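You operate a simulated robot arm through the tools that you are given. There is no shell and no other tool. Be economical: measure what you need, move in short steps, check, and stop when the job is done.

The job below is to be done with a simulated robot arm. You get a single attempt, and the scene is never put back.

JOB
Put the green seal ring on the right end of the work bench away on the top of the wood bench. Stack the white filter marked "fuel" from the right end of the work bench on top of the white filter labelled "water". Put the yellow case marked "seals" from the middle of the work bench on the right end of the work bench and the yellow case that says "chain" on the left end of the work bench. Take the brown ring from the middle of the work bench and put it on the yellow tape. Stack the 55 W bulb from the middle of the work bench on top of the 70 W bulb. Fetch the hose clamp from the left end of the work bench and set it on the right end of the work bench. Any order will do. Set down upright: yellow case.

The check looks at the end state, three seconds after you hand in, the way a careful person would. Anything else that was tipped, shoved, dropped, spilled or broken makes it a failure. Lids that push on must go on centred and level and be pressed home; caps that screw on are set level and turned clockwise until they are tight.

ROBOT AND FRAMES
A 6-joint arm with a four-finger gripper on a trunk, on a base that drives. Base frame: it is fixed to the floor where the robot stands at the start and does not move with it; the origin is under the middle of the robot, x ahead of it, y to its left, z up; the surface under the hand at the start is at about z = 0.86. Units: m, rad, N and s.
Its first joint turns from -2.897 to 2.897 rad. Places, roughly: brown ring (5x5x3 cm) [2.3, 0.1, 0.9]; bulb [2.25, 0, 1]; green seal ring (5x5x2 cm) [0.6, 0.1, 0.9]; hose clamp (5x6x2 cm) [2.8, 0, 0.9]; left end of the work bench [3.2, -0.1, 0.9]; right end of the work bench [1, -0.1, 0.9]; top of the wood bench [12.3, 2, 0.9]; white filter [0.5, 0, 1]; yellow case [2, -0.25, 1]; yellow tape (6x6x2 cm) [0.9, 3.3, 0.7]. Payload 3.43 kg.
The tool frame sits at the grasp point between the pads (the TCP): z along the fingers, y along the line on which they close. The tips reach 0.03 m beyond it. Largest opening 0.12 m; the body of the gripper starts 0.085 m behind the TCP.
Orientation is told as [roll, pitch, yaw] about the base's x, y, z axes, in that order, counted from this pose: with the fingers straight down and closing along the base's y, the tool's x points along the base's -x, its y along +y and its z along -z.

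CONTROLS
- The arm moves only by the tool jog_arm. Its argument "increments" is a list of rows, each a list of 6 numbers: the shift along the base's x, y, z in m, then the turn, a rotation vector about the base's x, y, z in rad. In form: [[tx, ty, tz, ax, ay, az], ...]. A call has 1 to 8 rows; each row is the pose to reach, as a shift and turn from the pose commanded when the call began. "grip" is the finger opening in m, from 0 to 0.12, set as the call begins (left out, the last holds). Each row takes 0.2 s and may step no farther than 0.05 m and 0.15 rad from the row before; otherwise, or with a gripper value out of range, the whole call is refused. Where a pose cannot be reached the arm comes as near as it can. A force on the tool above 40 N (or 10 N above the force at the start of the call, whichever is more), or a blocked arm, ends the call early, and 0.2 s more pass. The fingers move at their own pace and stop on an object; they squeeze with about 29 N. The grip force told is the motor's: it shows also when the fingers shut on nothing. Time passes only in rows, and 0.2 s behind the last, so rows that repeat a pose let the fingers close. It gives the time, the measured TCP pose, the force on the tool (base axes), the opening and the grip force at its end, in the units of the frame above (readings bear some noise), with the torque about the TCP (base axes, N m) and any sound that the robot's microphone picked up, and new pictures: "show" is both (left out), scene, wrist or none.
- Cameras (640 x 400 px; columns grow to the right, rows downward): "scene" is now at [-0.2022, 0.1717, 1.2424]; the picture's right is [-0.19, -0.98, 0.00], its down [-0.26, 0.05, -0.96] and it looks along [0.95, -0.18, -0.27] (base axes); focal length 264 px, centre (320, 200). "wrist" rides on the gripper at [0.071, -0.017, -0.12] in the tool frame; the picture's right is [0.23, 0.97, 0.00], its down [-0.81, 0.19, -0.55] and it looks along [-0.54, 0.13, 0.83] (tool axes); focal length 275 px, centre (320, 200). There is no depth. A picture from a camera that has moved, and an enlarged one, comes with that camera's place and axes in the base frame and with its lens.
- steer(legs): drives the robot by 1 to 6 legs, each [ahead, turn to the left] in m and rad, along the robot's own axes; the way and the turn of a leg run together, so that a leg with both is an arc; at most 1.5 m and 3.142 rad a leg. The arm and the cameras ride along, it lands a little off, and it stops where it bumps. It gives what a move gives, and a new picture of the scene camera.
- head_to(pan, tilt): turns the head with the scene camera to pan (to the left, within 2.496 rad either way) and tilt (down, from -0.506 to 1.204), counted from straight ahead of the robot. It gives what a move gives, and a new picture of the scene camera.
- enlarge(camera, box): a new picture of the part [left, top, right, bottom] of that camera's present view, enlarged. No time passes.
- close_job(): hands the job in; it is judged then, once.

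Work in short steps. Places have to be worked out from the pictures, the camera data and where the tool is seen: move nearer, look again, correct. Check each grasp and each placing, and mend what went wrong. You have 207 turns and 260 pictures in all, those below and enlarged ones among them. Open the gripper and draw the arm clear of the work before you hand the job in, unless the task says otherwise.

The tools are called after "Request:" as name(argument=value, ...) on one line, values as JSON. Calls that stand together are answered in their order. jog_arm: Moves the arm, as the interface text tells. Its arguments: {"type":"object","properties":{"increments":{"type":"array"},"grip":{"type":"number"},"show":{"type":"string","enum":["both","scene","wrist","none"]}},"required":["increments"]} The other tools are called the same way: steer (legs) drives the base; head_to (pan, tilt) turns the head that bears the scene camera; enlarge (camera, box) takes an enlarged picture of a part of a camera's view; close_job () hands the job in.

At the start:

```text
time_s: 0.0
tool_pos: [0.7167, -0.13, 1.1788]
tool_rot: [-0.001, 0.004, 0.003]
wrist_force: [-0.2, 0.1, 0.1]
torque: [-0.01, 0.0, -0.01]
finger_gap: 0.1201
finger_force: 0.1
robot x, y, heading: [-0.0009, -0.0048, 0.002]
head pan, tilt: [-0.19, 0.258]
```

scene: 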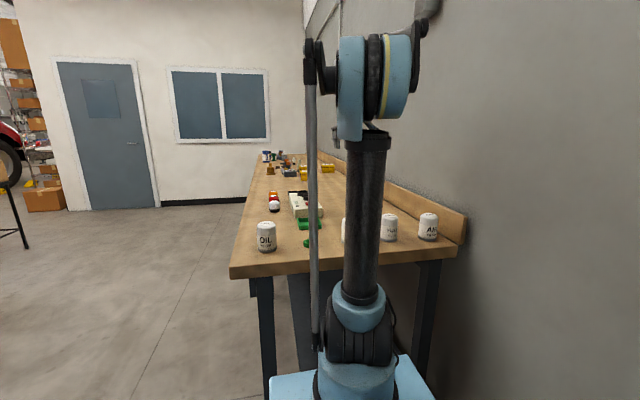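
wrist: 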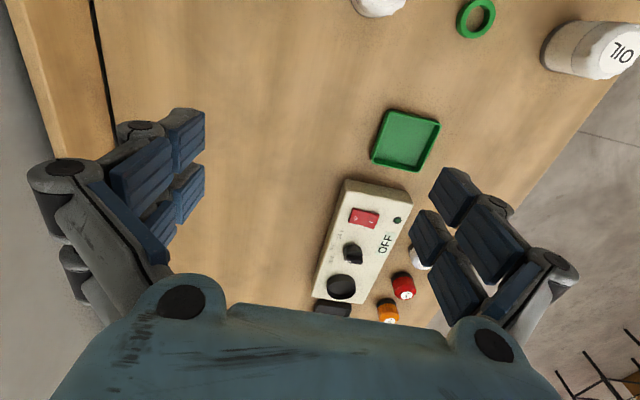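

I'll look closer at the bench in the present view, before moving anything.

Request:
enlarge(camera="scene", box=[220, 140, 480, 300])

Request:
enlarge(camera="wrist", box=[320, 0, 640, 200])

Request:
head_to(pan=0.9, tilt=0.3)

```text
2.46 times, centred on (350, 220) of scene
camera zoom: at [-0.2022, 0.1717, 1.2424], right [-0.19, -0.98, 0.0], down [-0.26, 0.05, -0.96], along [0.95, -0.18, -0.27], focal length 648 px, centre (246, 151)
```

zoom: 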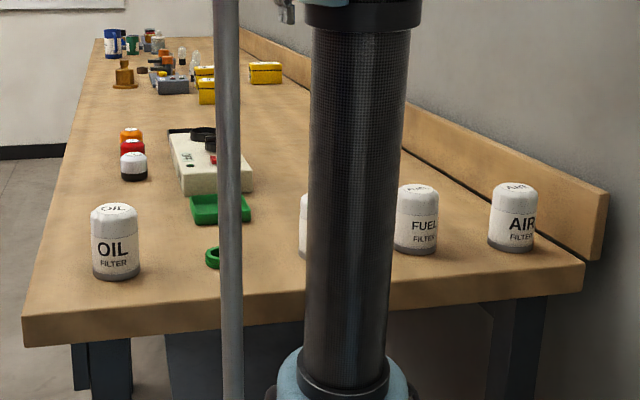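

```text
2.00 times, centred on (480, 100) of wrist
camera zoom: at [0.6463, -0.1476, 1.299], right [-0.23, 0.97, 0.0], down [0.81, 0.19, 0.55], along [0.54, 0.13, -0.83], focal length 551 px, centre (0, 400)
```

zoom: 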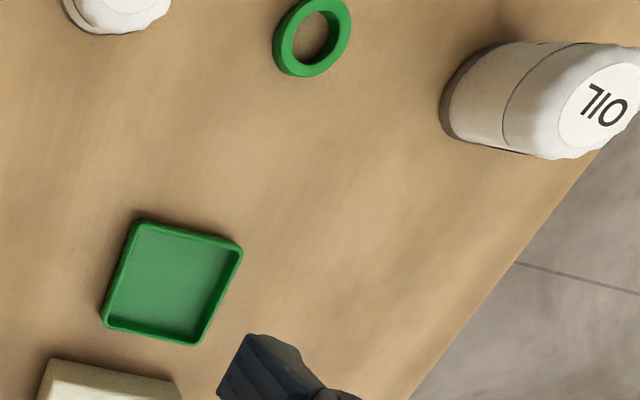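

```text
time_s: 1.3
tool_pos: [0.7016, -0.1298, 1.1874]
tool_rot: [0.0, -0.01, 0.003]
wrist_force: [-0.1, 0.3, -0.6]
torque: [-0.01, -0.02, 0.0]
finger_gap: 0.12
finger_force: 0.1
robot x, y, heading: [-0.0037, -0.0004, -0.001]
head pan, tilt: [0.901, 0.3]
camera scene: at [-0.2359, 0.2625, 1.239], right [0.78, -0.62, -0.01], down [-0.2, -0.23, -0.95], along [0.59, 0.75, -0.3], focal length 264 px, centre (320, 200)
```

scene: 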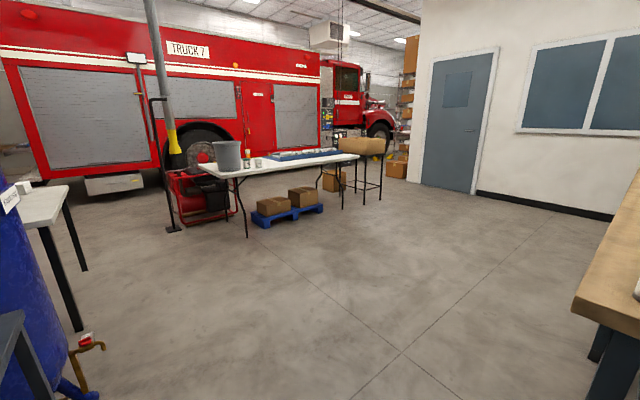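

The filters stand near x≈0.58. I draw the hand back over them so the wrist camera sees FUEL and WATER.

Request:
jog_arm(increments=[[-0.05, 0, 0.02, 0, 0, 0], [-0.1, 0, 0.04, 0, 0, 0], [-0.15, 0, 0.05, 0, 0, 0], [-0.2, 0, 0.06, 0, 0, 0], [-0.22, 0, 0.06, 0, 0, 0], [-0.22, 0, 0.06, 0, 0, 0]], show="wrist")

Request:
head_to(pan=-0.3, tilt=0.4)

```text
refused: row 1 steps farther than a row can; nothing moved
```

```text
time_s: 2.7
tool_pos: [0.7023, -0.1305, 1.186]
tool_rot: [0.001, -0.01, 0.002]
wrist_force: [-0.3, 0.8, 0.0]
torque: [-0.01, 0.02, -0.03]
finger_gap: 0.12
finger_force: 0.1
robot x, y, heading: [0.001, 0.0005, -0.002]
head pan, tilt: [-0.3, 0.4]
camera scene: at [-0.2056, 0.1621, 1.2293], right [-0.3, -0.96, 0.0], down [-0.38, 0.11, -0.92], along [0.87, -0.27, -0.4], focal length 264 px, centre (320, 200)
```

scene: 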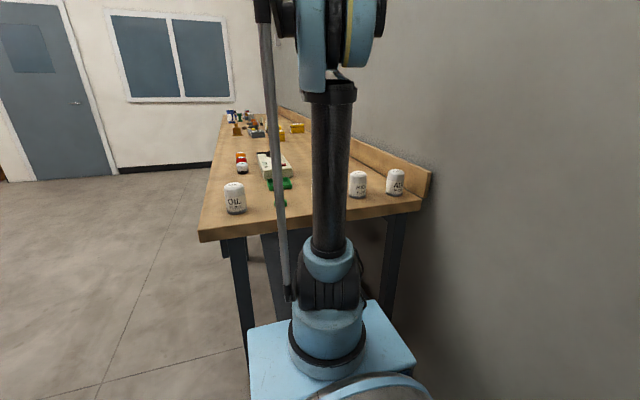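

Steps must stay under 0.05 m in total; I repeat with smaller rows.

Request:
jog_arm(increments=[[-0.035, 0, 0.01, 0, 0, 0], [-0.07, 0, 0.02, 0, 0, 0], [-0.105, 0, 0.03, 0, 0, 0], [-0.14, 0, 0.04, 0, 0, 0], [-0.175, 0, 0.05, 0, 0, 0], [-0.2, 0, 0.06, 0, 0, 0], [-0.2, 0, 0.06, 0, 0, 0]], show="wrist")

```text
time_s: 4.3
tool_pos: [0.5036, -0.1277, 1.2465]
tool_rot: [0.001, -0.011, 0.002]
wrist_force: [0.4, -0.3, 0.1]
torque: [0.0, 0.05, -0.01]
finger_gap: 0.12
finger_force: 0.1
robot x, y, heading: [0.0007, 0.0009, 0.001]
head pan, tilt: [-0.3, 0.4]
camera wrist: at [0.4313, -0.1461, 1.3654], right [-0.23, 0.97, 0.0], down [0.8, 0.19, 0.56], along [0.55, 0.13, -0.83], focal length 275 px, centre (320, 200)
```

wrist: 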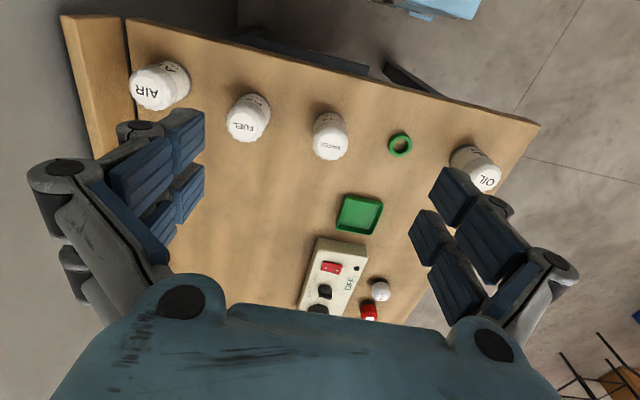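

All four filters and the ring are visible; enlarging to measure.

Request:
enlarge(camera="wrist", box=[200, 60, 440, 210])

```text
2.67 times, centred on (320, 135) of wrist
camera zoom: at [0.4313, -0.1461, 1.3654], right [-0.23, 0.97, 0.0], down [0.8, 0.19, 0.56], along [0.55, 0.13, -0.83], focal length 734 px, centre (320, 373)
```

zoom: 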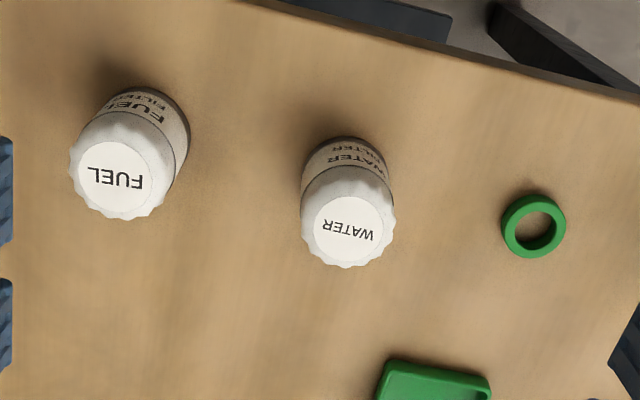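

FUEL is at about (0.601,-0.226), WATER (0.600,-0.090), tops at z≈0.955. I move above FUEL and look.

Request:
jog_arm(increments=[[0.025, -0.025, -0.03, 0, 0, 0], [0.05, -0.05, -0.06, 0, 0, 0], [0.075, -0.075, -0.09, 0, 0, 0], [0.098, -0.098, -0.12, 0, 0, 0], [0.098, -0.098, -0.16, 0, 0, 0], [0.098, -0.098, -0.18, 0, 0, 0], [0.098, -0.098, -0.18, 0, 0, 0]], grip=0.12, show="wrist")

```text
time_s: 5.9
tool_pos: [0.6005, -0.2269, 1.0655]
tool_rot: [-0.001, -0.01, 0.001]
wrist_force: [-0.4, 1.0, -0.3]
torque: [0.02, -0.01, 0.01]
finger_gap: 0.1198
finger_force: 0.1
robot x, y, heading: [-0.001, 0.0007, 0.004]
head pan, tilt: [-0.3, 0.4]
camera wrist: at [0.5281, -0.2445, 1.1854], right [-0.23, 0.97, 0.0], down [0.8, 0.19, 0.56], along [0.55, 0.13, -0.83], focal length 275 px, centre (320, 200)
```

wrist: 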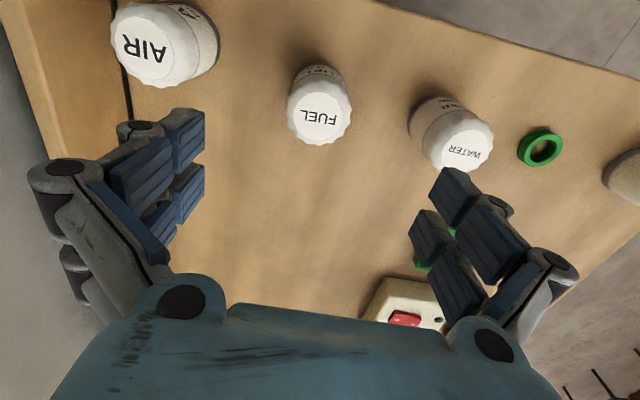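

Aligned over FUEL. I lower straight down around it.

Request:
jog_arm(increments=[[0, 0, -0.04, 0, 0, 0], [0, 0, -0.08, 0, 0, 0], [0, 0, -0.12, 0, 0, 0], [0, 0, -0.152, 0, 0, 0], [0, 0, -0.152, 0, 0, 0]], show="wrist")

Request:
jog_arm(increments=[[0, 0, 0, 0, 0, 0], [0, 0, 0, 0, 0, 0], [0, 0, 0, 0, 0, 0]], grip=0.03, show="wrist")

```text
time_s: 7.1
tool_pos: [0.6002, -0.2273, 0.9171]
tool_rot: [0.001, -0.012, 0.003]
wrist_force: [0.1, -0.7, -1.1]
torque: [0.05, 0.0, 0.0]
finger_gap: 0.1204
finger_force: 0.1
robot x, y, heading: [-0.0017, 0.0022, 0.0]
head pan, tilt: [-0.3, 0.4]
camera wrist: at [0.5278, -0.2449, 1.0362], right [-0.23, 0.97, 0.0], down [0.8, 0.19, 0.56], along [0.55, 0.13, -0.83], focal length 275 px, centre (320, 200)
```

wrist: 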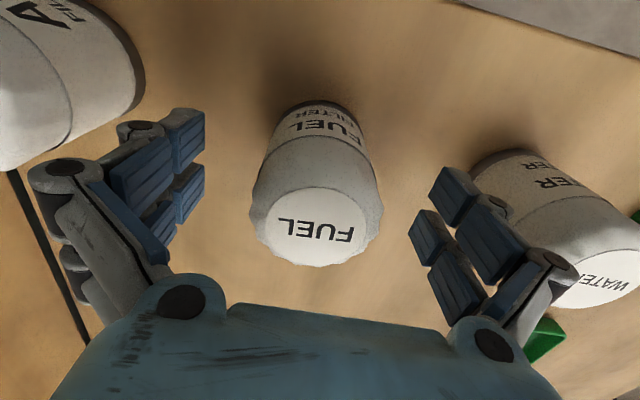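

```text
time_s: 7.9
tool_pos: [0.6004, -0.2284, 0.917]
tool_rot: [-0.001, -0.011, 0.002]
wrist_force: [-0.4, -2.5, 14.6]
torque: [-0.1, 0.04, -0.02]
finger_gap: 0.0579
finger_force: 29.1
robot x, y, heading: [0.003, -0.0003, 0.003]
head pan, tilt: [-0.3, 0.4]
camera wrist: at [0.5277, -0.245, 1.0369], right [-0.23, 0.97, 0.0], down [0.8, 0.19, 0.56], along [0.55, 0.13, -0.83], focal length 275 px, centre (320, 200)
```

wrist: 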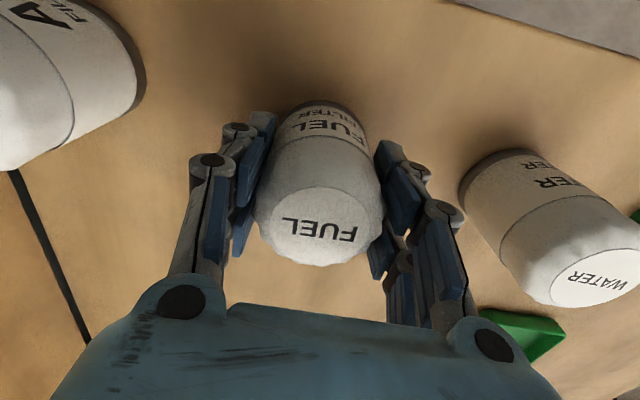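

FUEL is held (gap 0.058). Lift straight up.

Request:
jog_arm(increments=[[0, 0, 0.03, 0, 0, 0], [0, 0, 0.07, 0, 0, 0], [0, 0, 0.11, 0, 0, 0], [0, 0, 0.14, 0, 0, 0], [0, 0, 0.14, 0, 0, 0]], show="both")

```text
time_s: 9.1
tool_pos: [0.5993, -0.2282, 1.0565]
tool_rot: [-0.001, -0.012, 0.003]
wrist_force: [-0.1, 0.3, -3.7]
torque: [0.02, 0.01, -0.01]
finger_gap: 0.0577
finger_force: 29.4
robot x, y, heading: [0.0002, 0.0009, 0.002]
head pan, tilt: [-0.3, 0.4]
camera scene: at [-0.2056, 0.162, 1.2293], right [-0.3, -0.96, 0.0], down [-0.38, 0.12, -0.92], along [0.87, -0.27, -0.4], focal length 264 px, centre (320, 200)
camera wrist: at [0.527, -0.2456, 1.1764], right [-0.23, 0.97, 0.0], down [0.8, 0.19, 0.56], along [0.55, 0.13, -0.83], focal length 275 px, centre (320, 200)
```

scene: 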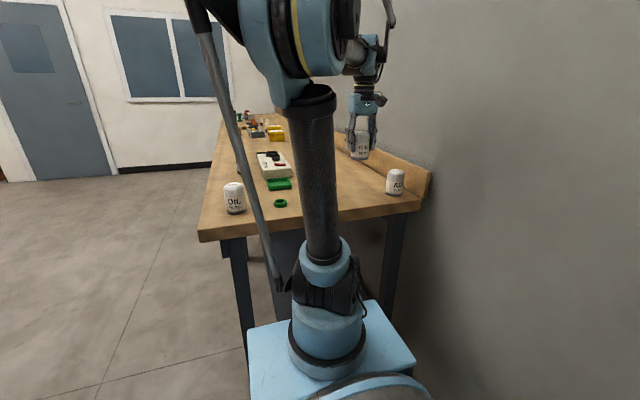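
wrist: 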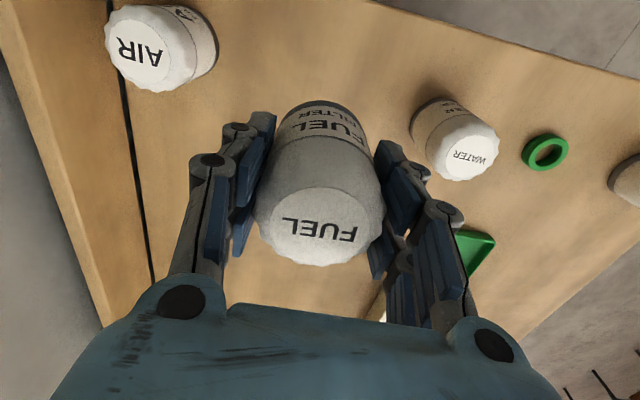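

Lifted cleanly. I go halfway toward WATER to measure it from nearer.

Request:
jog_arm(increments=[[0, 0.03, 0.02, 0, 0, 0], [0, 0.06, 0.03, 0, 0, 0], [0, 0.075, 0.03, 0, 0, 0], [0, 0.075, 0.03, 0, 0, 0]], show="wrist")

Request:
enlarge(camera="wrist", box=[240, 50, 480, 200])

```text
time_s: 10.1
tool_pos: [0.6002, -0.1513, 1.0862]
tool_rot: [0.0, -0.01, 0.002]
wrist_force: [0.1, -0.2, -2.5]
torque: [-0.03, -0.05, 0.02]
finger_gap: 0.0579
finger_force: 28.7
robot x, y, heading: [0.003, -0.0011, -0.002]
head pan, tilt: [-0.3, 0.4]
camera wrist: at [0.5284, -0.1697, 1.2053], right [-0.23, 0.97, 0.0], down [0.8, 0.19, 0.56], along [0.55, 0.13, -0.83], focal length 275 px, centre (320, 200)
```

wrist: 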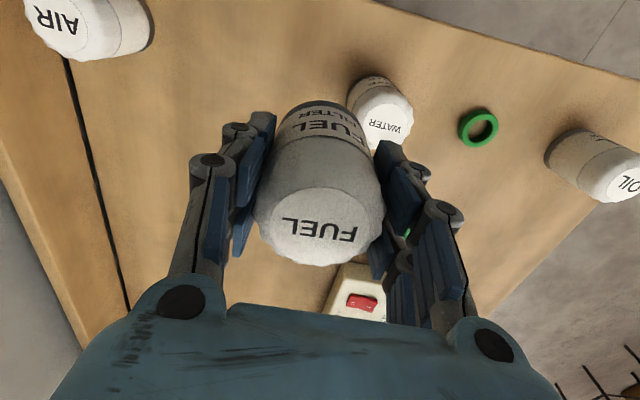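

```text
2.67 times, centred on (360, 125) of wrist
camera zoom: at [0.5284, -0.1697, 1.2053], right [-0.23, 0.97, 0.0], down [0.8, 0.19, 0.56], along [0.55, 0.13, -0.83], focal length 734 px, centre (213, 400)
```

zoom: 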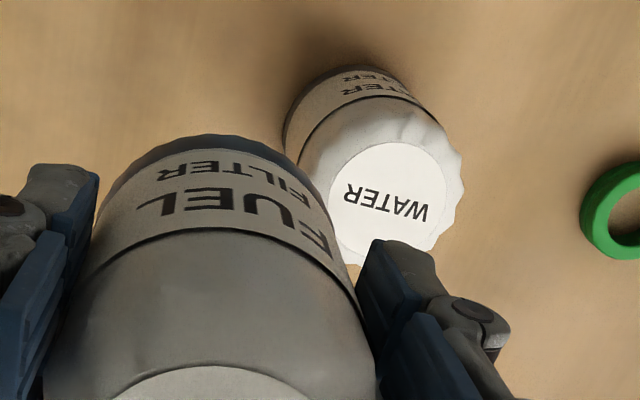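

WATER's top centre measures (0.600,-0.091). I move over it and lower to just above contact.

Request:
jog_arm(increments=[[0, 0.03, 0, 0, 0, 0], [0, 0.0595, 0, 0, 0, 0], [0, 0.0595, -0.03, 0, 0, 0], [0, 0.0595, -0.06, 0, 0, 0], [0, 0.0595, -0.06, 0, 0, 0]], show="wrist")

Request:
enlarge(camera="wrist", box=[200, 20, 440, 170])

```text
time_s: 11.3
tool_pos: [0.6012, -0.0942, 1.0278]
tool_rot: [0.0, -0.011, 0.001]
wrist_force: [0.0, 1.1, -2.4]
torque: [0.01, 0.03, 0.0]
finger_gap: 0.0576
finger_force: 28.6
robot x, y, heading: [0.0021, -0.0022, 0.001]
head pan, tilt: [-0.3, 0.4]
camera wrist: at [0.5296, -0.1117, 1.1458], right [-0.23, 0.97, 0.0], down [0.8, 0.19, 0.56], along [0.55, 0.13, -0.83], focal length 275 px, centre (320, 200)
```

wrist: 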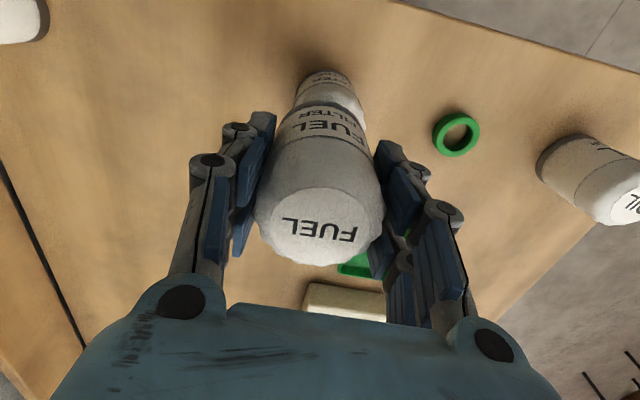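

```text
2.67 times, centred on (320, 95) of wrist
camera zoom: at [0.5296, -0.1117, 1.1458], right [-0.23, 0.97, 0.0], down [0.8, 0.19, 0.56], along [0.55, 0.13, -0.83], focal length 734 px, centre (320, 480)
```

zoom: 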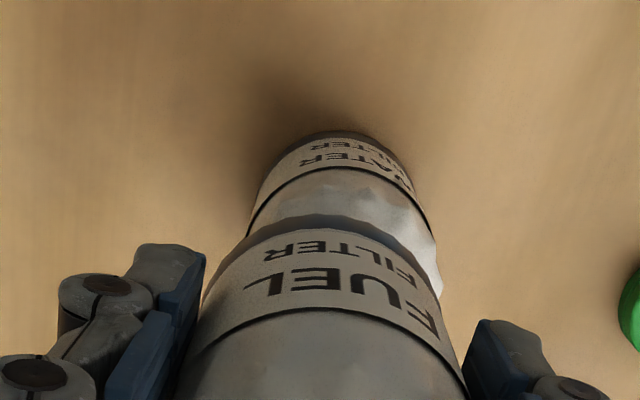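

WATER reads about 2–3 mm to the left of my axis; I correct y by +2.5 mm and lower gently to contact.

Request:
jog_arm(increments=[[0, 0.0025, 0, 0, 0, 0], [0, 0.0025, -0.007, 0, 0, 0], [0, 0.0025, -0.012, 0, 0, 0], [0, 0.0025, -0.016, 0, 0, 0], [0, 0.0025, -0.016, 0, 0, 0]], show="wrist")

```text
time_s: 12.5
tool_pos: [0.5997, -0.0911, 1.0102]
tool_rot: [-0.001, -0.011, 0.003]
wrist_force: [0.3, -0.4, -3.2]
torque: [-0.01, 0.01, 0.0]
finger_gap: 0.0574
finger_force: 28.9
robot x, y, heading: [0.0014, -0.0001, 0.001]
head pan, tilt: [-0.3, 0.4]
camera wrist: at [0.5285, -0.1087, 1.1295], right [-0.23, 0.97, 0.0], down [0.8, 0.19, 0.56], along [0.55, 0.13, -0.83], focal length 275 px, centre (320, 200)
```

wrist: 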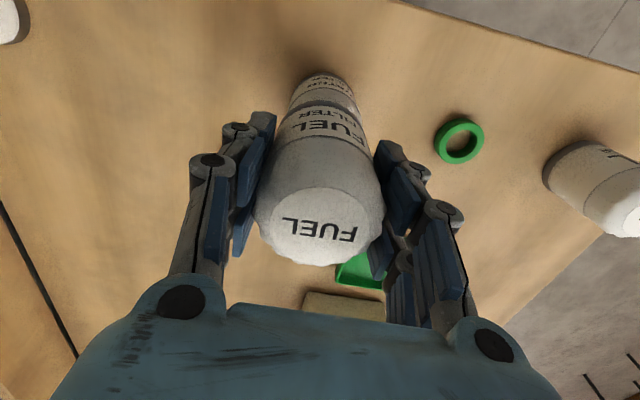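

No contact yet (weight still on the hand). I lower in 3 mm steps.

Request:
jog_arm(increments=[[0, 0, -0.002, 0, 0, 0], [0, 0, -0.004, 0, 0, 0], [0, 0, -0.004, 0, 0, 0]], show="none")

Request:
jog_arm(increments=[[0, 0, -0.002, 0, 0, 0], [0, 0, -0.004, 0, 0, 0], [0, 0, -0.004, 0, 0, 0]], show="wrist")

```text
time_s: 13.3
tool_pos: [0.599, -0.091, 1.0067]
tool_rot: [0.001, -0.01, 0.003]
wrist_force: [-0.7, -0.4, -2.9]
torque: [0.03, -0.01, 0.02]
finger_gap: 0.0576
finger_force: 28.8
robot x, y, heading: [-0.0013, 0.0037, 0.004]
head pan, tilt: [-0.3, 0.4]
```

```text
time_s: 14.1
tool_pos: [0.5993, -0.0917, 1.0027]
tool_rot: [0.0, -0.014, 0.002]
wrist_force: [2.2, 2.7, 21.1]
torque: [0.13, -0.14, 0.03]
finger_gap: 0.0577
finger_force: 29.1
robot x, y, heading: [0.0003, 0.0047, -0.0]
head pan, tilt: [-0.3, 0.4]
camera wrist: at [0.528, -0.1084, 1.1216], right [-0.23, 0.97, 0.0], down [0.8, 0.19, 0.56], along [0.55, 0.13, -0.83], focal length 275 px, centre (320, 200)
```

wrist: 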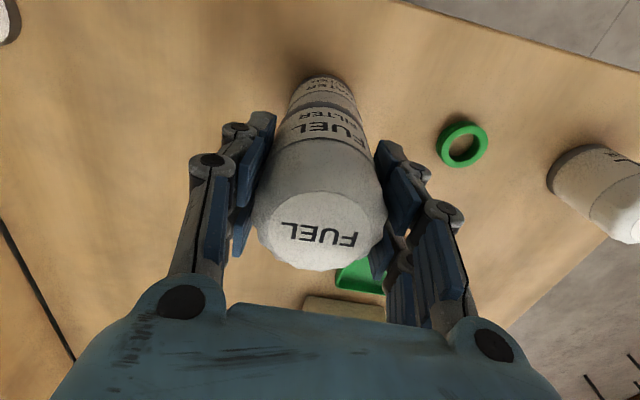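

Contact at 21 N. I ease up a little, open, then withdraw upward.

Request:
jog_arm(increments=[[0, 0, 0.002, 0, 0, 0], [0, 0, 0.002, 0, 0, 0]], show="none")

Request:
jog_arm(increments=[[0, 0, 0, 0, 0, 0], [0, 0, 0, 0, 0, 0], [0, 0, 0, 0, 0, 0]], grip=0.12, show="wrist")

Request:
jog_arm(increments=[[0, 0, 0.04, 0, 0, 0], [0, 0, 0.08, 0, 0, 0], [0, 0, 0.12, 0, 0, 0], [-0.03, 0, 0.14, 0, 0, 0], [-0.05, 0, 0.14, 0, 0, 0], [-0.05, 0, 0.14, 0, 0, 0]], show="both")

```text
time_s: 14.7
tool_pos: [0.6009, -0.0905, 1.004]
tool_rot: [-0.001, -0.01, 0.003]
wrist_force: [-1.5, -0.1, -2.1]
torque: [-0.03, 0.05, -0.01]
finger_gap: 0.0575
finger_force: 28.4
robot x, y, heading: [-0.0013, -0.0022, 0.0]
head pan, tilt: [-0.3, 0.4]
```

```text
time_s: 15.5
tool_pos: [0.5988, -0.0919, 1.003]
tool_rot: [0.001, -0.011, 0.001]
wrist_force: [0.4, 0.4, 0.2]
torque: [0.03, 0.03, -0.05]
finger_gap: 0.1202
finger_force: 0.1
robot x, y, heading: [-0.0008, 0.0023, 0.0]
head pan, tilt: [-0.3, 0.4]
camera wrist: at [0.5282, -0.1085, 1.1231], right [-0.23, 0.97, 0.0], down [0.8, 0.19, 0.56], along [0.55, 0.13, -0.83], focal length 275 px, centre (320, 200)
```

wrist: 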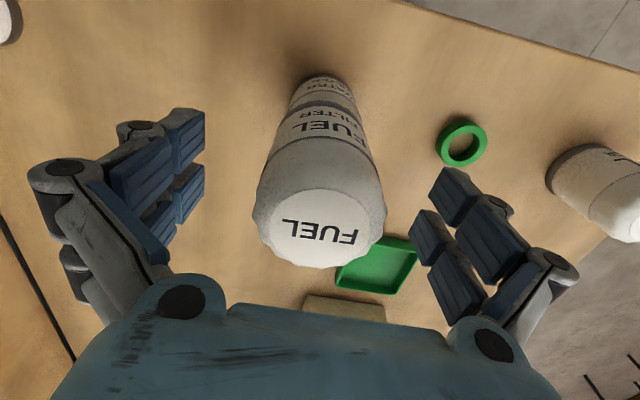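

```text
time_s: 16.9
tool_pos: [0.5483, -0.0912, 1.1419]
tool_rot: [0.0, -0.011, 0.003]
wrist_force: [0.6, 0.0, 0.3]
torque: [0.0, 0.04, 0.0]
finger_gap: 0.1199
finger_force: 0.1
robot x, y, heading: [0.0025, -0.0024, 0.003]
head pan, tilt: [-0.3, 0.4]
camera scene: at [-0.2057, 0.162, 1.2293], right [-0.3, -0.96, 0.0], down [-0.38, 0.12, -0.92], along [0.87, -0.27, -0.4], focal length 264 px, centre (320, 200)
camera wrist: at [0.4778, -0.1093, 1.2617], right [-0.23, 0.97, 0.0], down [0.8, 0.19, 0.56], along [0.55, 0.13, -0.83], focal length 275 px, centre (320, 200)
```

scene: 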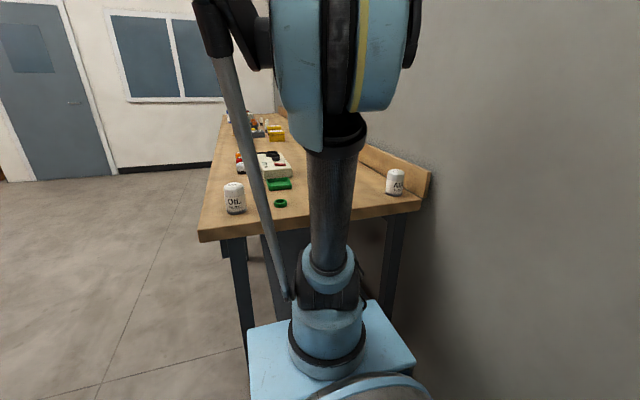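
wrist: 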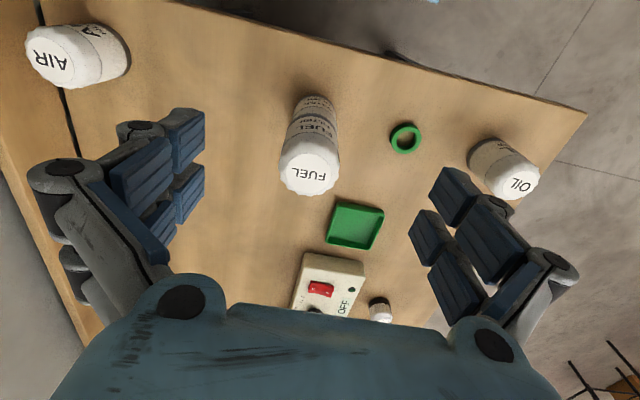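

FUEL sits straight on WATER. Next I'll work at the bench middle; I raise and tuck the arm and look down at my base to judge its size.

Request:
jog_arm(increments=[[-0.03, 0.03, 0.02, 0, 0, 0], [-0.06, 0.06, 0.04, 0, 0, 0], [-0.09, 0.08, 0.06, 0, 0, 0], [-0.1, 0.09, 0.1, 0, 0, 0], [-0.1, 0.09, 0.13, 0, 0, 0], [-0.1, 0.09, 0.13, 0, 0, 0]], show="none")

Request:
head_to(pan=-0.3, tilt=1.1)

```text
time_s: 18.3
tool_pos: [0.4505, -0.0008, 1.2733]
tool_rot: [-0.001, -0.011, 0.003]
wrist_force: [0.7, -0.6, 0.2]
torque: [0.0, 0.01, 0.01]
finger_gap: 0.12
finger_force: 0.1
robot x, y, heading: [-0.004, -0.0005, 0.001]
head pan, tilt: [-0.3, 0.4]
```

```text
time_s: 19.4
tool_pos: [0.4497, -0.0004, 1.2735]
tool_rot: [0.001, -0.012, 0.002]
wrist_force: [0.4, 1.2, 0.1]
torque: [-0.01, -0.02, -0.01]
finger_gap: 0.1198
finger_force: 0.2
robot x, y, heading: [0.0009, -0.0003, 0.002]
head pan, tilt: [-0.3, 1.1]
camera scene: at [-0.2346, 0.1708, 1.1729], right [-0.3, -0.96, 0.0], down [-0.86, 0.26, -0.44], along [0.42, -0.13, -0.9], focal length 264 px, centre (320, 200)
```

scene: 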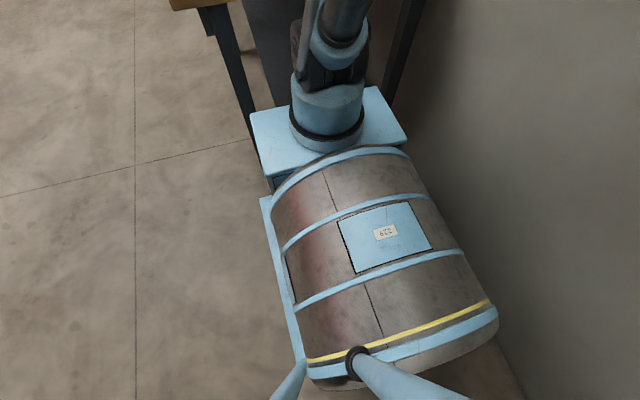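

Base is roughly 0.5 wide and extends ~0.4 back. I check that the floor behind is free before reversing.

Request:
head_to(pan=2.496, tilt=0.6)

Request:
head_to(pan=-2.496, tilt=0.6)

```text
time_s: 21.9
tool_pos: [0.4495, -0.0024, 1.273]
tool_rot: [-0.001, -0.011, 0.004]
wrist_force: [0.1, 0.3, -0.5]
torque: [-0.01, -0.02, 0.0]
finger_gap: 0.12
finger_force: 0.1
robot x, y, heading: [-0.001, -0.0028, -0.003]
head pan, tilt: [2.496, 0.6]
camera scene: at [-0.365, 0.2427, 1.2131], right [0.6, 0.8, -0.01], down [0.44, -0.34, -0.83], along [-0.67, 0.5, -0.56], focal length 264 px, centre (320, 200)
```

scene: 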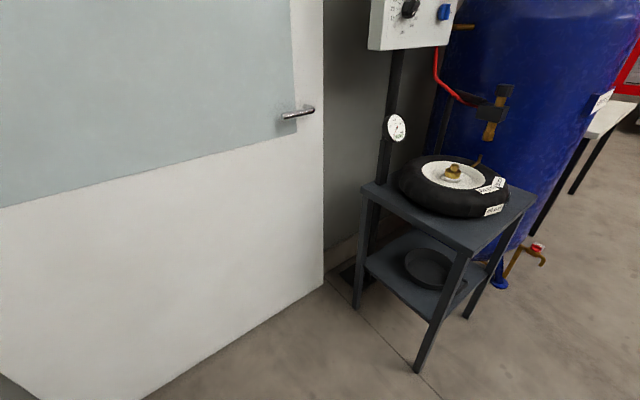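

```text
time_s: 25.8
tool_pos: [0.4494, -0.0017, 1.2729]
tool_rot: [0.0, -0.011, 0.001]
wrist_force: [-0.2, 0.4, -0.3]
torque: [-0.02, 0.02, -0.03]
finger_gap: 0.1201
finger_force: 0.0
robot x, y, heading: [0.0018, 0.0012, 0.0]
head pan, tilt: [-2.496, 0.6]
camera scene: at [-0.365, 0.1363, 1.2132], right [-0.6, 0.8, 0.01], down [0.44, 0.34, -0.83], along [-0.67, -0.5, -0.56], focal length 264 px, centre (320, 200)
```

scene: 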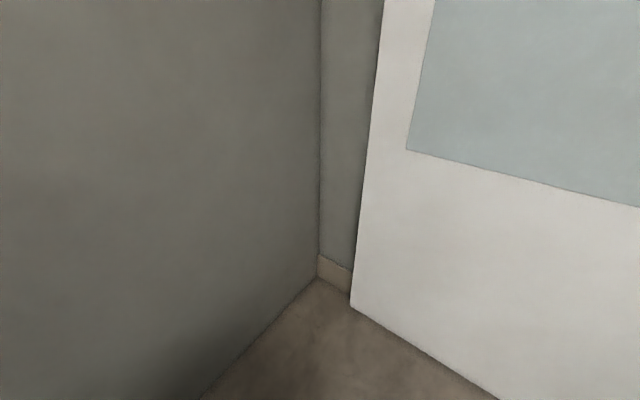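

Behind is a door at x≈-1.13, left is a small table, wall at y≈-0.485. I reverse 0.55, then arc round the bench corner and run alongside the bench at y≈0.68 to its middle.

Request:
steer(legs=[[-0.55, 0], [0.54, 0.9], [0.28, 0]])

Request:
head_to(pan=-0.8, tilt=0.6)

```text
time_s: 33.3
tool_pos: [0.3688, 0.7856, 1.2731]
tool_rot: [0.001, -0.01, 0.891]
wrist_force: [-0.4, -0.8, 0.5]
torque: [0.03, 0.01, -0.01]
finger_gap: 0.1197
finger_force: 0.0
robot x, y, heading: [0.0815, 0.4414, 0.884]
head pan, tilt: [-2.496, 0.6]
camera scene: at [-0.2554, 0.2444, 1.2131], right [-1.0, 0.04, 0.01], down [0.02, 0.56, -0.83], along [-0.04, -0.83, -0.56], focal length 264 px, centre (320, 200)
```

scene: 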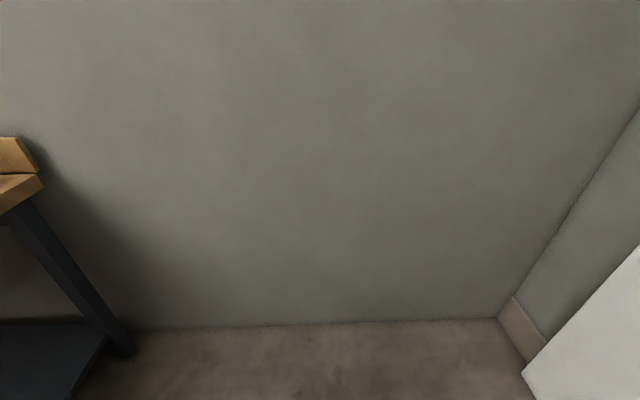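

```text
time_s: 35.1
tool_pos: [0.3585, 0.7735, 1.278]
tool_rot: [-0.002, -0.022, 0.888]
wrist_force: [0.6, -0.3, -0.6]
torque: [0.01, -0.02, 0.02]
finger_gap: 0.1203
finger_force: 0.1
robot x, y, heading: [0.0838, 0.4444, 0.884]
head pan, tilt: [-0.799, 0.6]
camera scene: at [-0.1635, 0.3402, 1.2114], right [0.08, -1.0, 0.01], down [-0.57, -0.06, -0.82], along [0.82, 0.06, -0.57], focal length 264 px, centre (320, 200)
```

scene: 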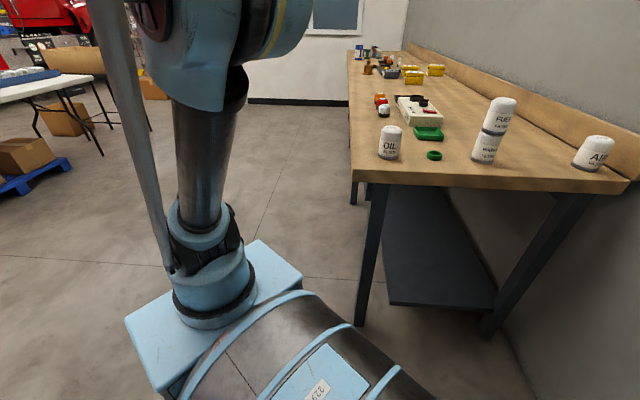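

Stack is straight. Continue: arc right and drive alongside the bench to x≈2.05.

Request:
steer(legs=[[0.54, -0.886], [1.45, 0]])

Request:
head_to(pan=-1.0, tilt=0.6)

```text
time_s: 45.2
tool_pos: [2.45, 0.6664, 1.2781]
tool_rot: [0.001, -0.023, 0.01]
wrist_force: [-0.8, 1.2, -0.7]
torque: [-0.03, -0.01, -0.02]
finger_gap: 0.1201
finger_force: 0.0
robot x, y, heading: [2.0187, 0.6675, 0.0]
head pan, tilt: [-0.799, 0.6]
camera scene: at [1.783, 0.7926, 1.2114], right [-0.71, -0.7, 0.01], down [-0.41, 0.4, -0.82], along [0.57, -0.59, -0.57], focal length 264 px, centre (320, 200)
```

scene: 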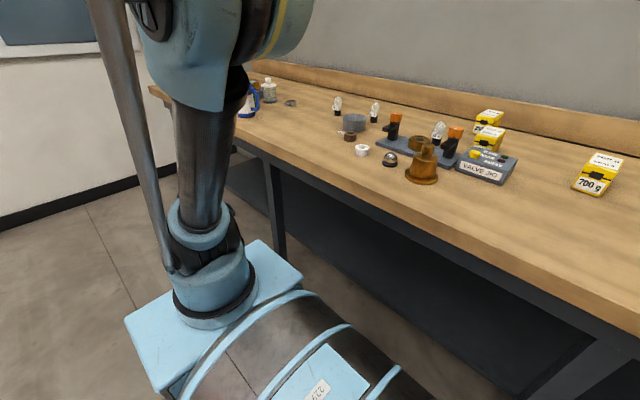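

```text
time_s: 45.9
tool_pos: [2.4348, 0.667, 1.2848]
tool_rot: [0.0, -0.036, 0.011]
wrist_force: [0.2, 0.1, -0.2]
torque: [0.02, -0.01, 0.01]
finger_gap: 0.12
finger_force: 0.0
robot x, y, heading: [2.0136, 0.6676, 0.003]
head pan, tilt: [-1.0, 0.6]
camera scene: at [1.7692, 0.7815, 1.2116], right [-0.84, -0.54, 0.01], down [-0.32, 0.47, -0.82], along [0.44, -0.69, -0.57], focal length 264 px, centre (320, 200)
```

scene: 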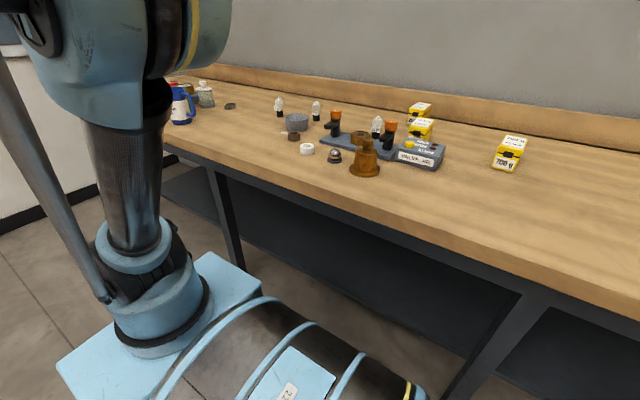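

Arrived at about (2.01,0.67). I enlarge the items in the middle.

Request:
enlarge(camera="scene", box=[250, 80, 410, 180])

Request:
enlarge(camera="scene", box=[380, 80, 540, 180])

Request:
enlarge(camera="scene", box=[160, 60, 320, 160])

```text
4.00 times, centred on (330, 130) of scene
camera zoom: at [1.7692, 0.7815, 1.2116], right [-0.84, -0.54, 0.01], down [-0.32, 0.47, -0.82], along [0.44, -0.69, -0.57], focal length 1054 px, centre (280, 480)
```

zoom: 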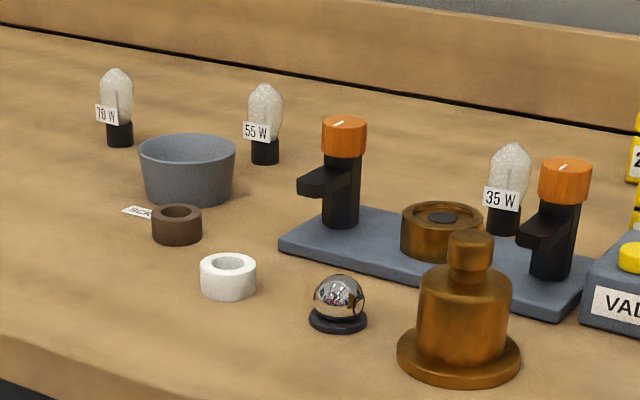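

```text
4.00 times, centred on (460, 130) of scene
camera zoom: at [1.7692, 0.7815, 1.2116], right [-0.84, -0.54, 0.01], down [-0.32, 0.47, -0.82], along [0.44, -0.69, -0.57], focal length 1054 px, centre (-240, 480)
```

zoom: 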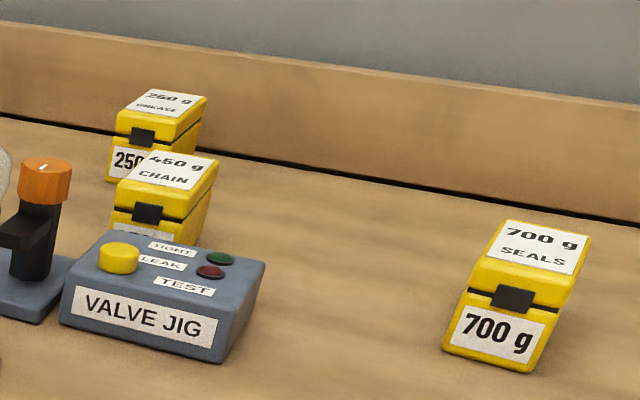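

```text
4.00 times, centred on (240, 110) of scene
camera zoom: at [1.7692, 0.7815, 1.2116], right [-0.84, -0.54, 0.01], down [-0.32, 0.47, -0.82], along [0.44, -0.69, -0.57], focal length 1054 px, centre (640, 560)
```

zoom: 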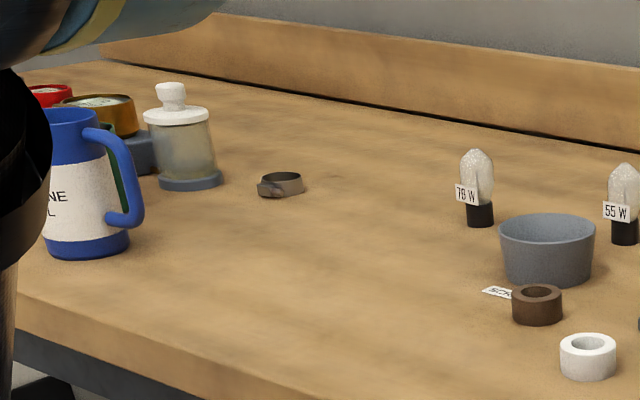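

SEALS ≈(1.69,-0.09), CHAIN ≈(1.95,-0.12), 55 W ≈(2.37,-0.13), 70 W ≈(2.54,-0.09), clamp further left. I drive 0.2 ahead, then swing the arm over the bench.

Request:
steer(legs=[[0.2, 0]])

Request:
jog_arm(increments=[[-0.0027, -0.0481, 0, 0, 0, -0.112], [-0.0107, -0.0955, 0, 0, 0, -0.224], [-0.024, -0.1418, 0, 0, 0, -0.336], [-0.0425, -0.1863, 0, 0, 0, -0.448], [-0.0656, -0.2284, 0, 0, 0, -0.56], [-0.0934, -0.2677, 0, 0, 0, -0.672], [-0.1259, -0.304, 0, 0, 0, -0.785]], show="none")

Request:
jog_arm(increments=[[-0.0357, -0.032, 0, 0, 0, -0.112], [-0.075, -0.0599, 0, 0, 0, -0.224], [-0.1171, -0.0832, 0, 0, 0, -0.336], [-0.1617, -0.1017, 0, 0, 0, -0.449], [-0.2081, -0.1151, 0, 0, 0, -0.561], [-0.2557, -0.1232, 0, 0, 0, -0.673], [-0.3041, -0.1259, 0, 0, 0, -0.786], [-0.3041, -0.1259, 0, 0, 0, -0.786]], show="wrist")

```text
time_s: 47.6
tool_pos: [2.6408, 0.6671, 1.2828]
tool_rot: [0.0, -0.036, 0.011]
wrist_force: [-0.2, 0.1, -0.5]
torque: [-0.01, 0.02, 0.01]
finger_gap: 0.1202
finger_force: 0.1
robot x, y, heading: [2.2232, 0.6667, 0.004]
head pan, tilt: [-1.0, 0.6]
camera scene: at [1.9746, 0.7821, 1.2116], right [-0.84, -0.54, 0.01], down [-0.32, 0.47, -0.82], along [0.44, -0.69, -0.57], focal length 264 px, centre (320, 200)
```

scene: 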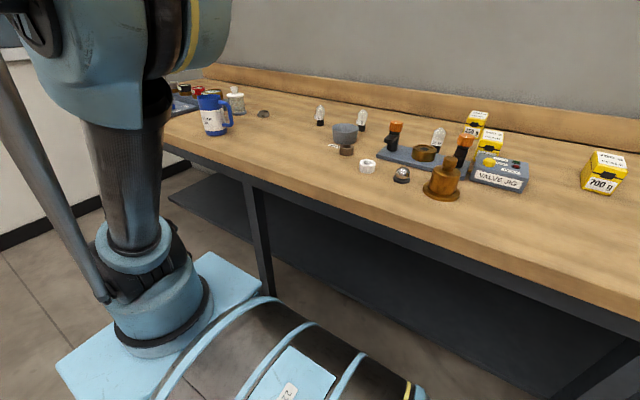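

```text
time_s: 49.2
tool_pos: [2.4981, 0.3652, 1.2888]
tool_rot: [-0.001, -0.048, -0.777]
wrist_force: [-1.6, 0.1, -0.5]
torque: [-0.03, -0.21, 0.05]
finger_gap: 0.12
finger_force: 0.1
robot x, y, heading: [2.22, 0.6674, 0.002]
head pan, tilt: [-1.0, 0.6]
```

```text
time_s: 51.0
tool_pos: [2.1926, 0.2359, 1.2878]
tool_rot: [-0.002, -0.048, -1.562]
wrist_force: [1.1, 0.3, 0.4]
torque: [-0.02, 0.04, -0.01]
finger_gap: 0.12
finger_force: 0.1
robot x, y, heading: [2.2219, 0.6643, 0.003]
head pan, tilt: [-1.0, 0.6]
camera wrist: at [2.1763, 0.3129, 1.4045], right [0.97, 0.24, -0.01], down [0.2, -0.78, 0.59], along [0.13, -0.58, -0.81], focal length 275 px, centre (320, 200)
```

wrist: 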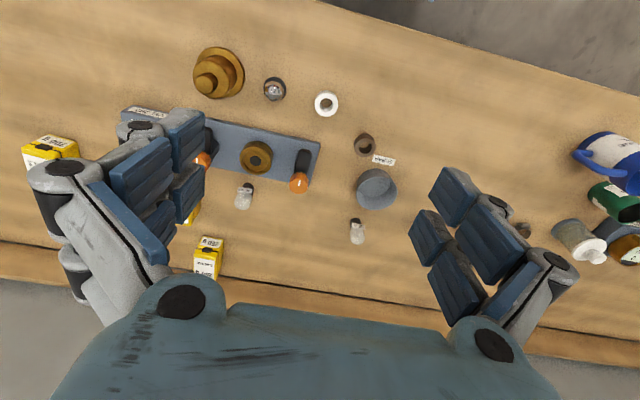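

The bulbs are ahead; I level the hand (0.048 rad) and move over toward the 55 W / 70 W pair.

Request:
jog_arm(increments=[[0.037, -0.026, -0.0114, 0.007, 0, 0], [0.074, -0.052, -0.0228, 0.014, 0, 0], [0.111, -0.078, -0.034, 0.021, 0, 0], [0.148, -0.104, -0.046, 0.028, 0, 0], [0.185, -0.13, -0.057, 0.036, 0, 0], [0.222, -0.156, -0.068, 0.043, 0, 0], [0.255, -0.18, -0.08, 0.048, 0, -0.008], [0.255, -0.18, -0.08, 0.048, 0, -0.008]], show="wrist")

Request:
enlarge(camera="wrist", box=[200, 60, 440, 210])

```text
time_s: 52.8
tool_pos: [2.4518, 0.0594, 1.2079]
tool_rot: [-0.003, -0.003, -1.571]
wrist_force: [-0.2, 0.1, -0.2]
torque: [-0.02, -0.01, 0.0]
finger_gap: 0.1204
finger_force: 0.0
robot x, y, heading: [2.221, 0.6657, 0.004]
head pan, tilt: [-1.0, 0.6]
camera wrist: at [2.4363, 0.1303, 1.329], right [0.97, 0.23, 0.0], down [0.19, -0.81, 0.55], along [0.13, -0.54, -0.83], focal length 275 px, centre (320, 200)
```

wrist: 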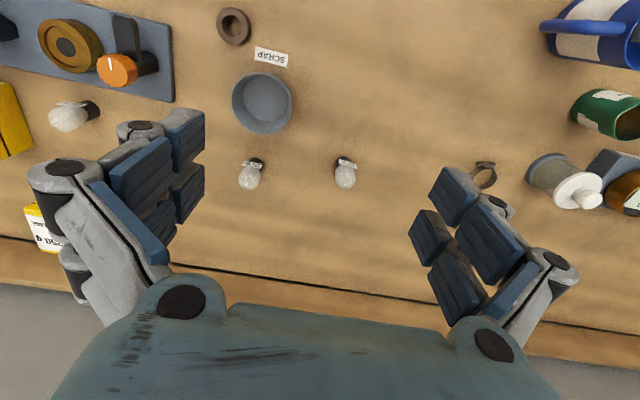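

```text
2.67 times, centred on (320, 135) of wrist
camera zoom: at [2.4363, 0.1303, 1.329], right [0.97, 0.23, 0.0], down [0.19, -0.81, 0.55], along [0.13, -0.54, -0.83], focal length 734 px, centre (320, 373)
```

zoom: 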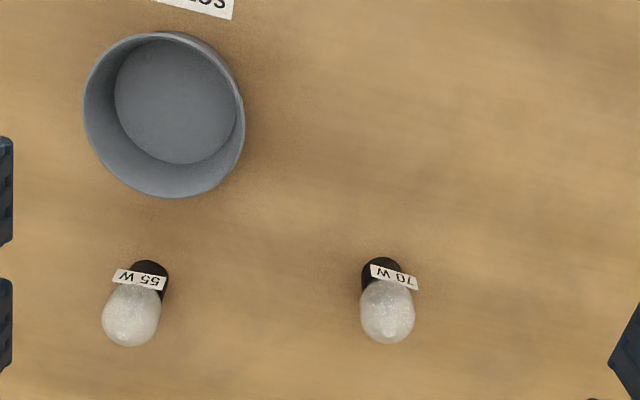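

55 W is near (2.375,-0.116), 70 W near (2.53,-0.078). I move above the 55 W for a closer measurement.

Request:
jog_arm(increments=[[-0.015, -0.035, -0.02, 0, 0, 0], [-0.03, -0.07, -0.04, 0, 0, 0], [-0.045, -0.105, -0.06, 0, 0, 0], [-0.06, -0.14, -0.08, 0, 0, 0], [-0.077, -0.174, -0.1, 0, 0, 0], [-0.077, -0.174, -0.13, 0, 0, 0], [-0.077, -0.174, -0.13, 0, 0, 0]], grip=0.08, show="wrist")

Request:
enlarge(camera="wrist", box=[240, 40, 480, 190])

```text
time_s: 54.4
tool_pos: [2.3721, -0.1158, 1.0772]
tool_rot: [-0.002, -0.002, -1.569]
wrist_force: [-0.9, -0.4, 0.0]
torque: [-0.01, -0.01, 0.03]
finger_gap: 0.08
finger_force: 0.1
robot x, y, heading: [2.2217, 0.6698, 0.009]
head pan, tilt: [-1.0, 0.6]
camera wrist: at [2.356, -0.0441, 1.198], right [0.97, 0.23, 0.0], down [0.19, -0.81, 0.55], along [0.13, -0.54, -0.83], focal length 275 px, centre (320, 200)
```

wrist: 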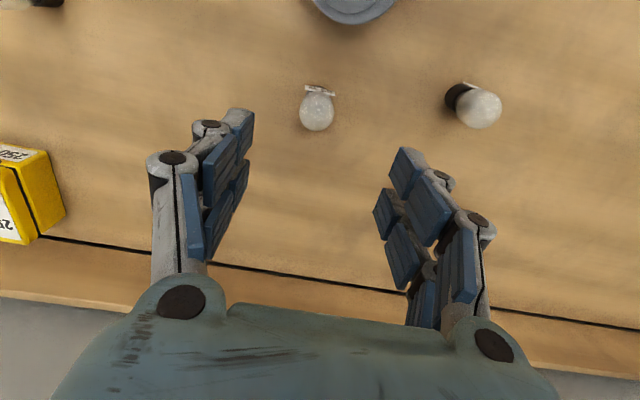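

```text
2.67 times, centred on (360, 115) of wrist
camera zoom: at [2.356, -0.0441, 1.198], right [0.97, 0.23, 0.0], down [0.19, -0.81, 0.55], along [0.13, -0.54, -0.83], focal length 734 px, centre (213, 427)
```

zoom: 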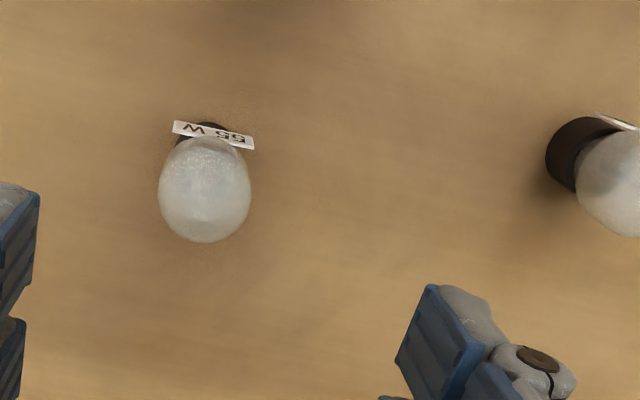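

55 W is about 4–5 mm further back than my axis. I correct and lower around it.

Request:
jog_arm(increments=[[0, -0.005, -0.04, 0, 0, 0], [0, -0.005, -0.08, 0, 0, 0], [0, -0.005, -0.12, 0, 0, 0], [0, -0.005, -0.154, 0, 0, 0], [0, -0.005, -0.154, 0, 0, 0]], show="wrist")

Request:
enlarge(camera="wrist", box=[200, 60, 440, 210])

```text
time_s: 55.6
tool_pos: [2.3729, -0.12, 0.9238]
tool_rot: [0.0, 0.001, -1.569]
wrist_force: [0.1, -0.1, 0.3]
torque: [0.0, -0.01, 0.0]
finger_gap: 0.0799
finger_force: 0.1
robot x, y, heading: [2.2218, 0.6674, 0.004]
head pan, tilt: [-1.0, 0.6]
camera wrist: at [2.3571, -0.0492, 1.0442], right [0.97, 0.23, 0.0], down [0.19, -0.81, 0.55], along [0.13, -0.54, -0.83], focal length 275 px, centre (320, 200)
```

wrist: 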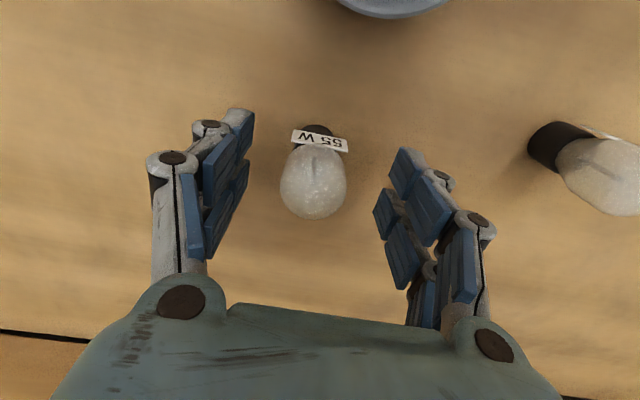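

```text
2.67 times, centred on (320, 135) of wrist
camera zoom: at [2.3571, -0.0492, 1.0442], right [0.97, 0.23, 0.0], down [0.19, -0.81, 0.55], along [0.13, -0.54, -0.83], focal length 734 px, centre (320, 373)
```

zoom: 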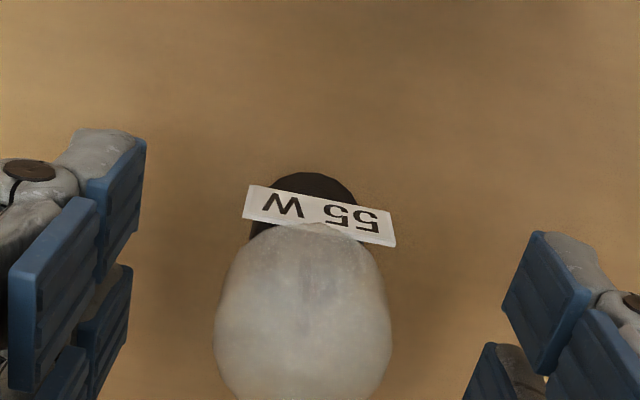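

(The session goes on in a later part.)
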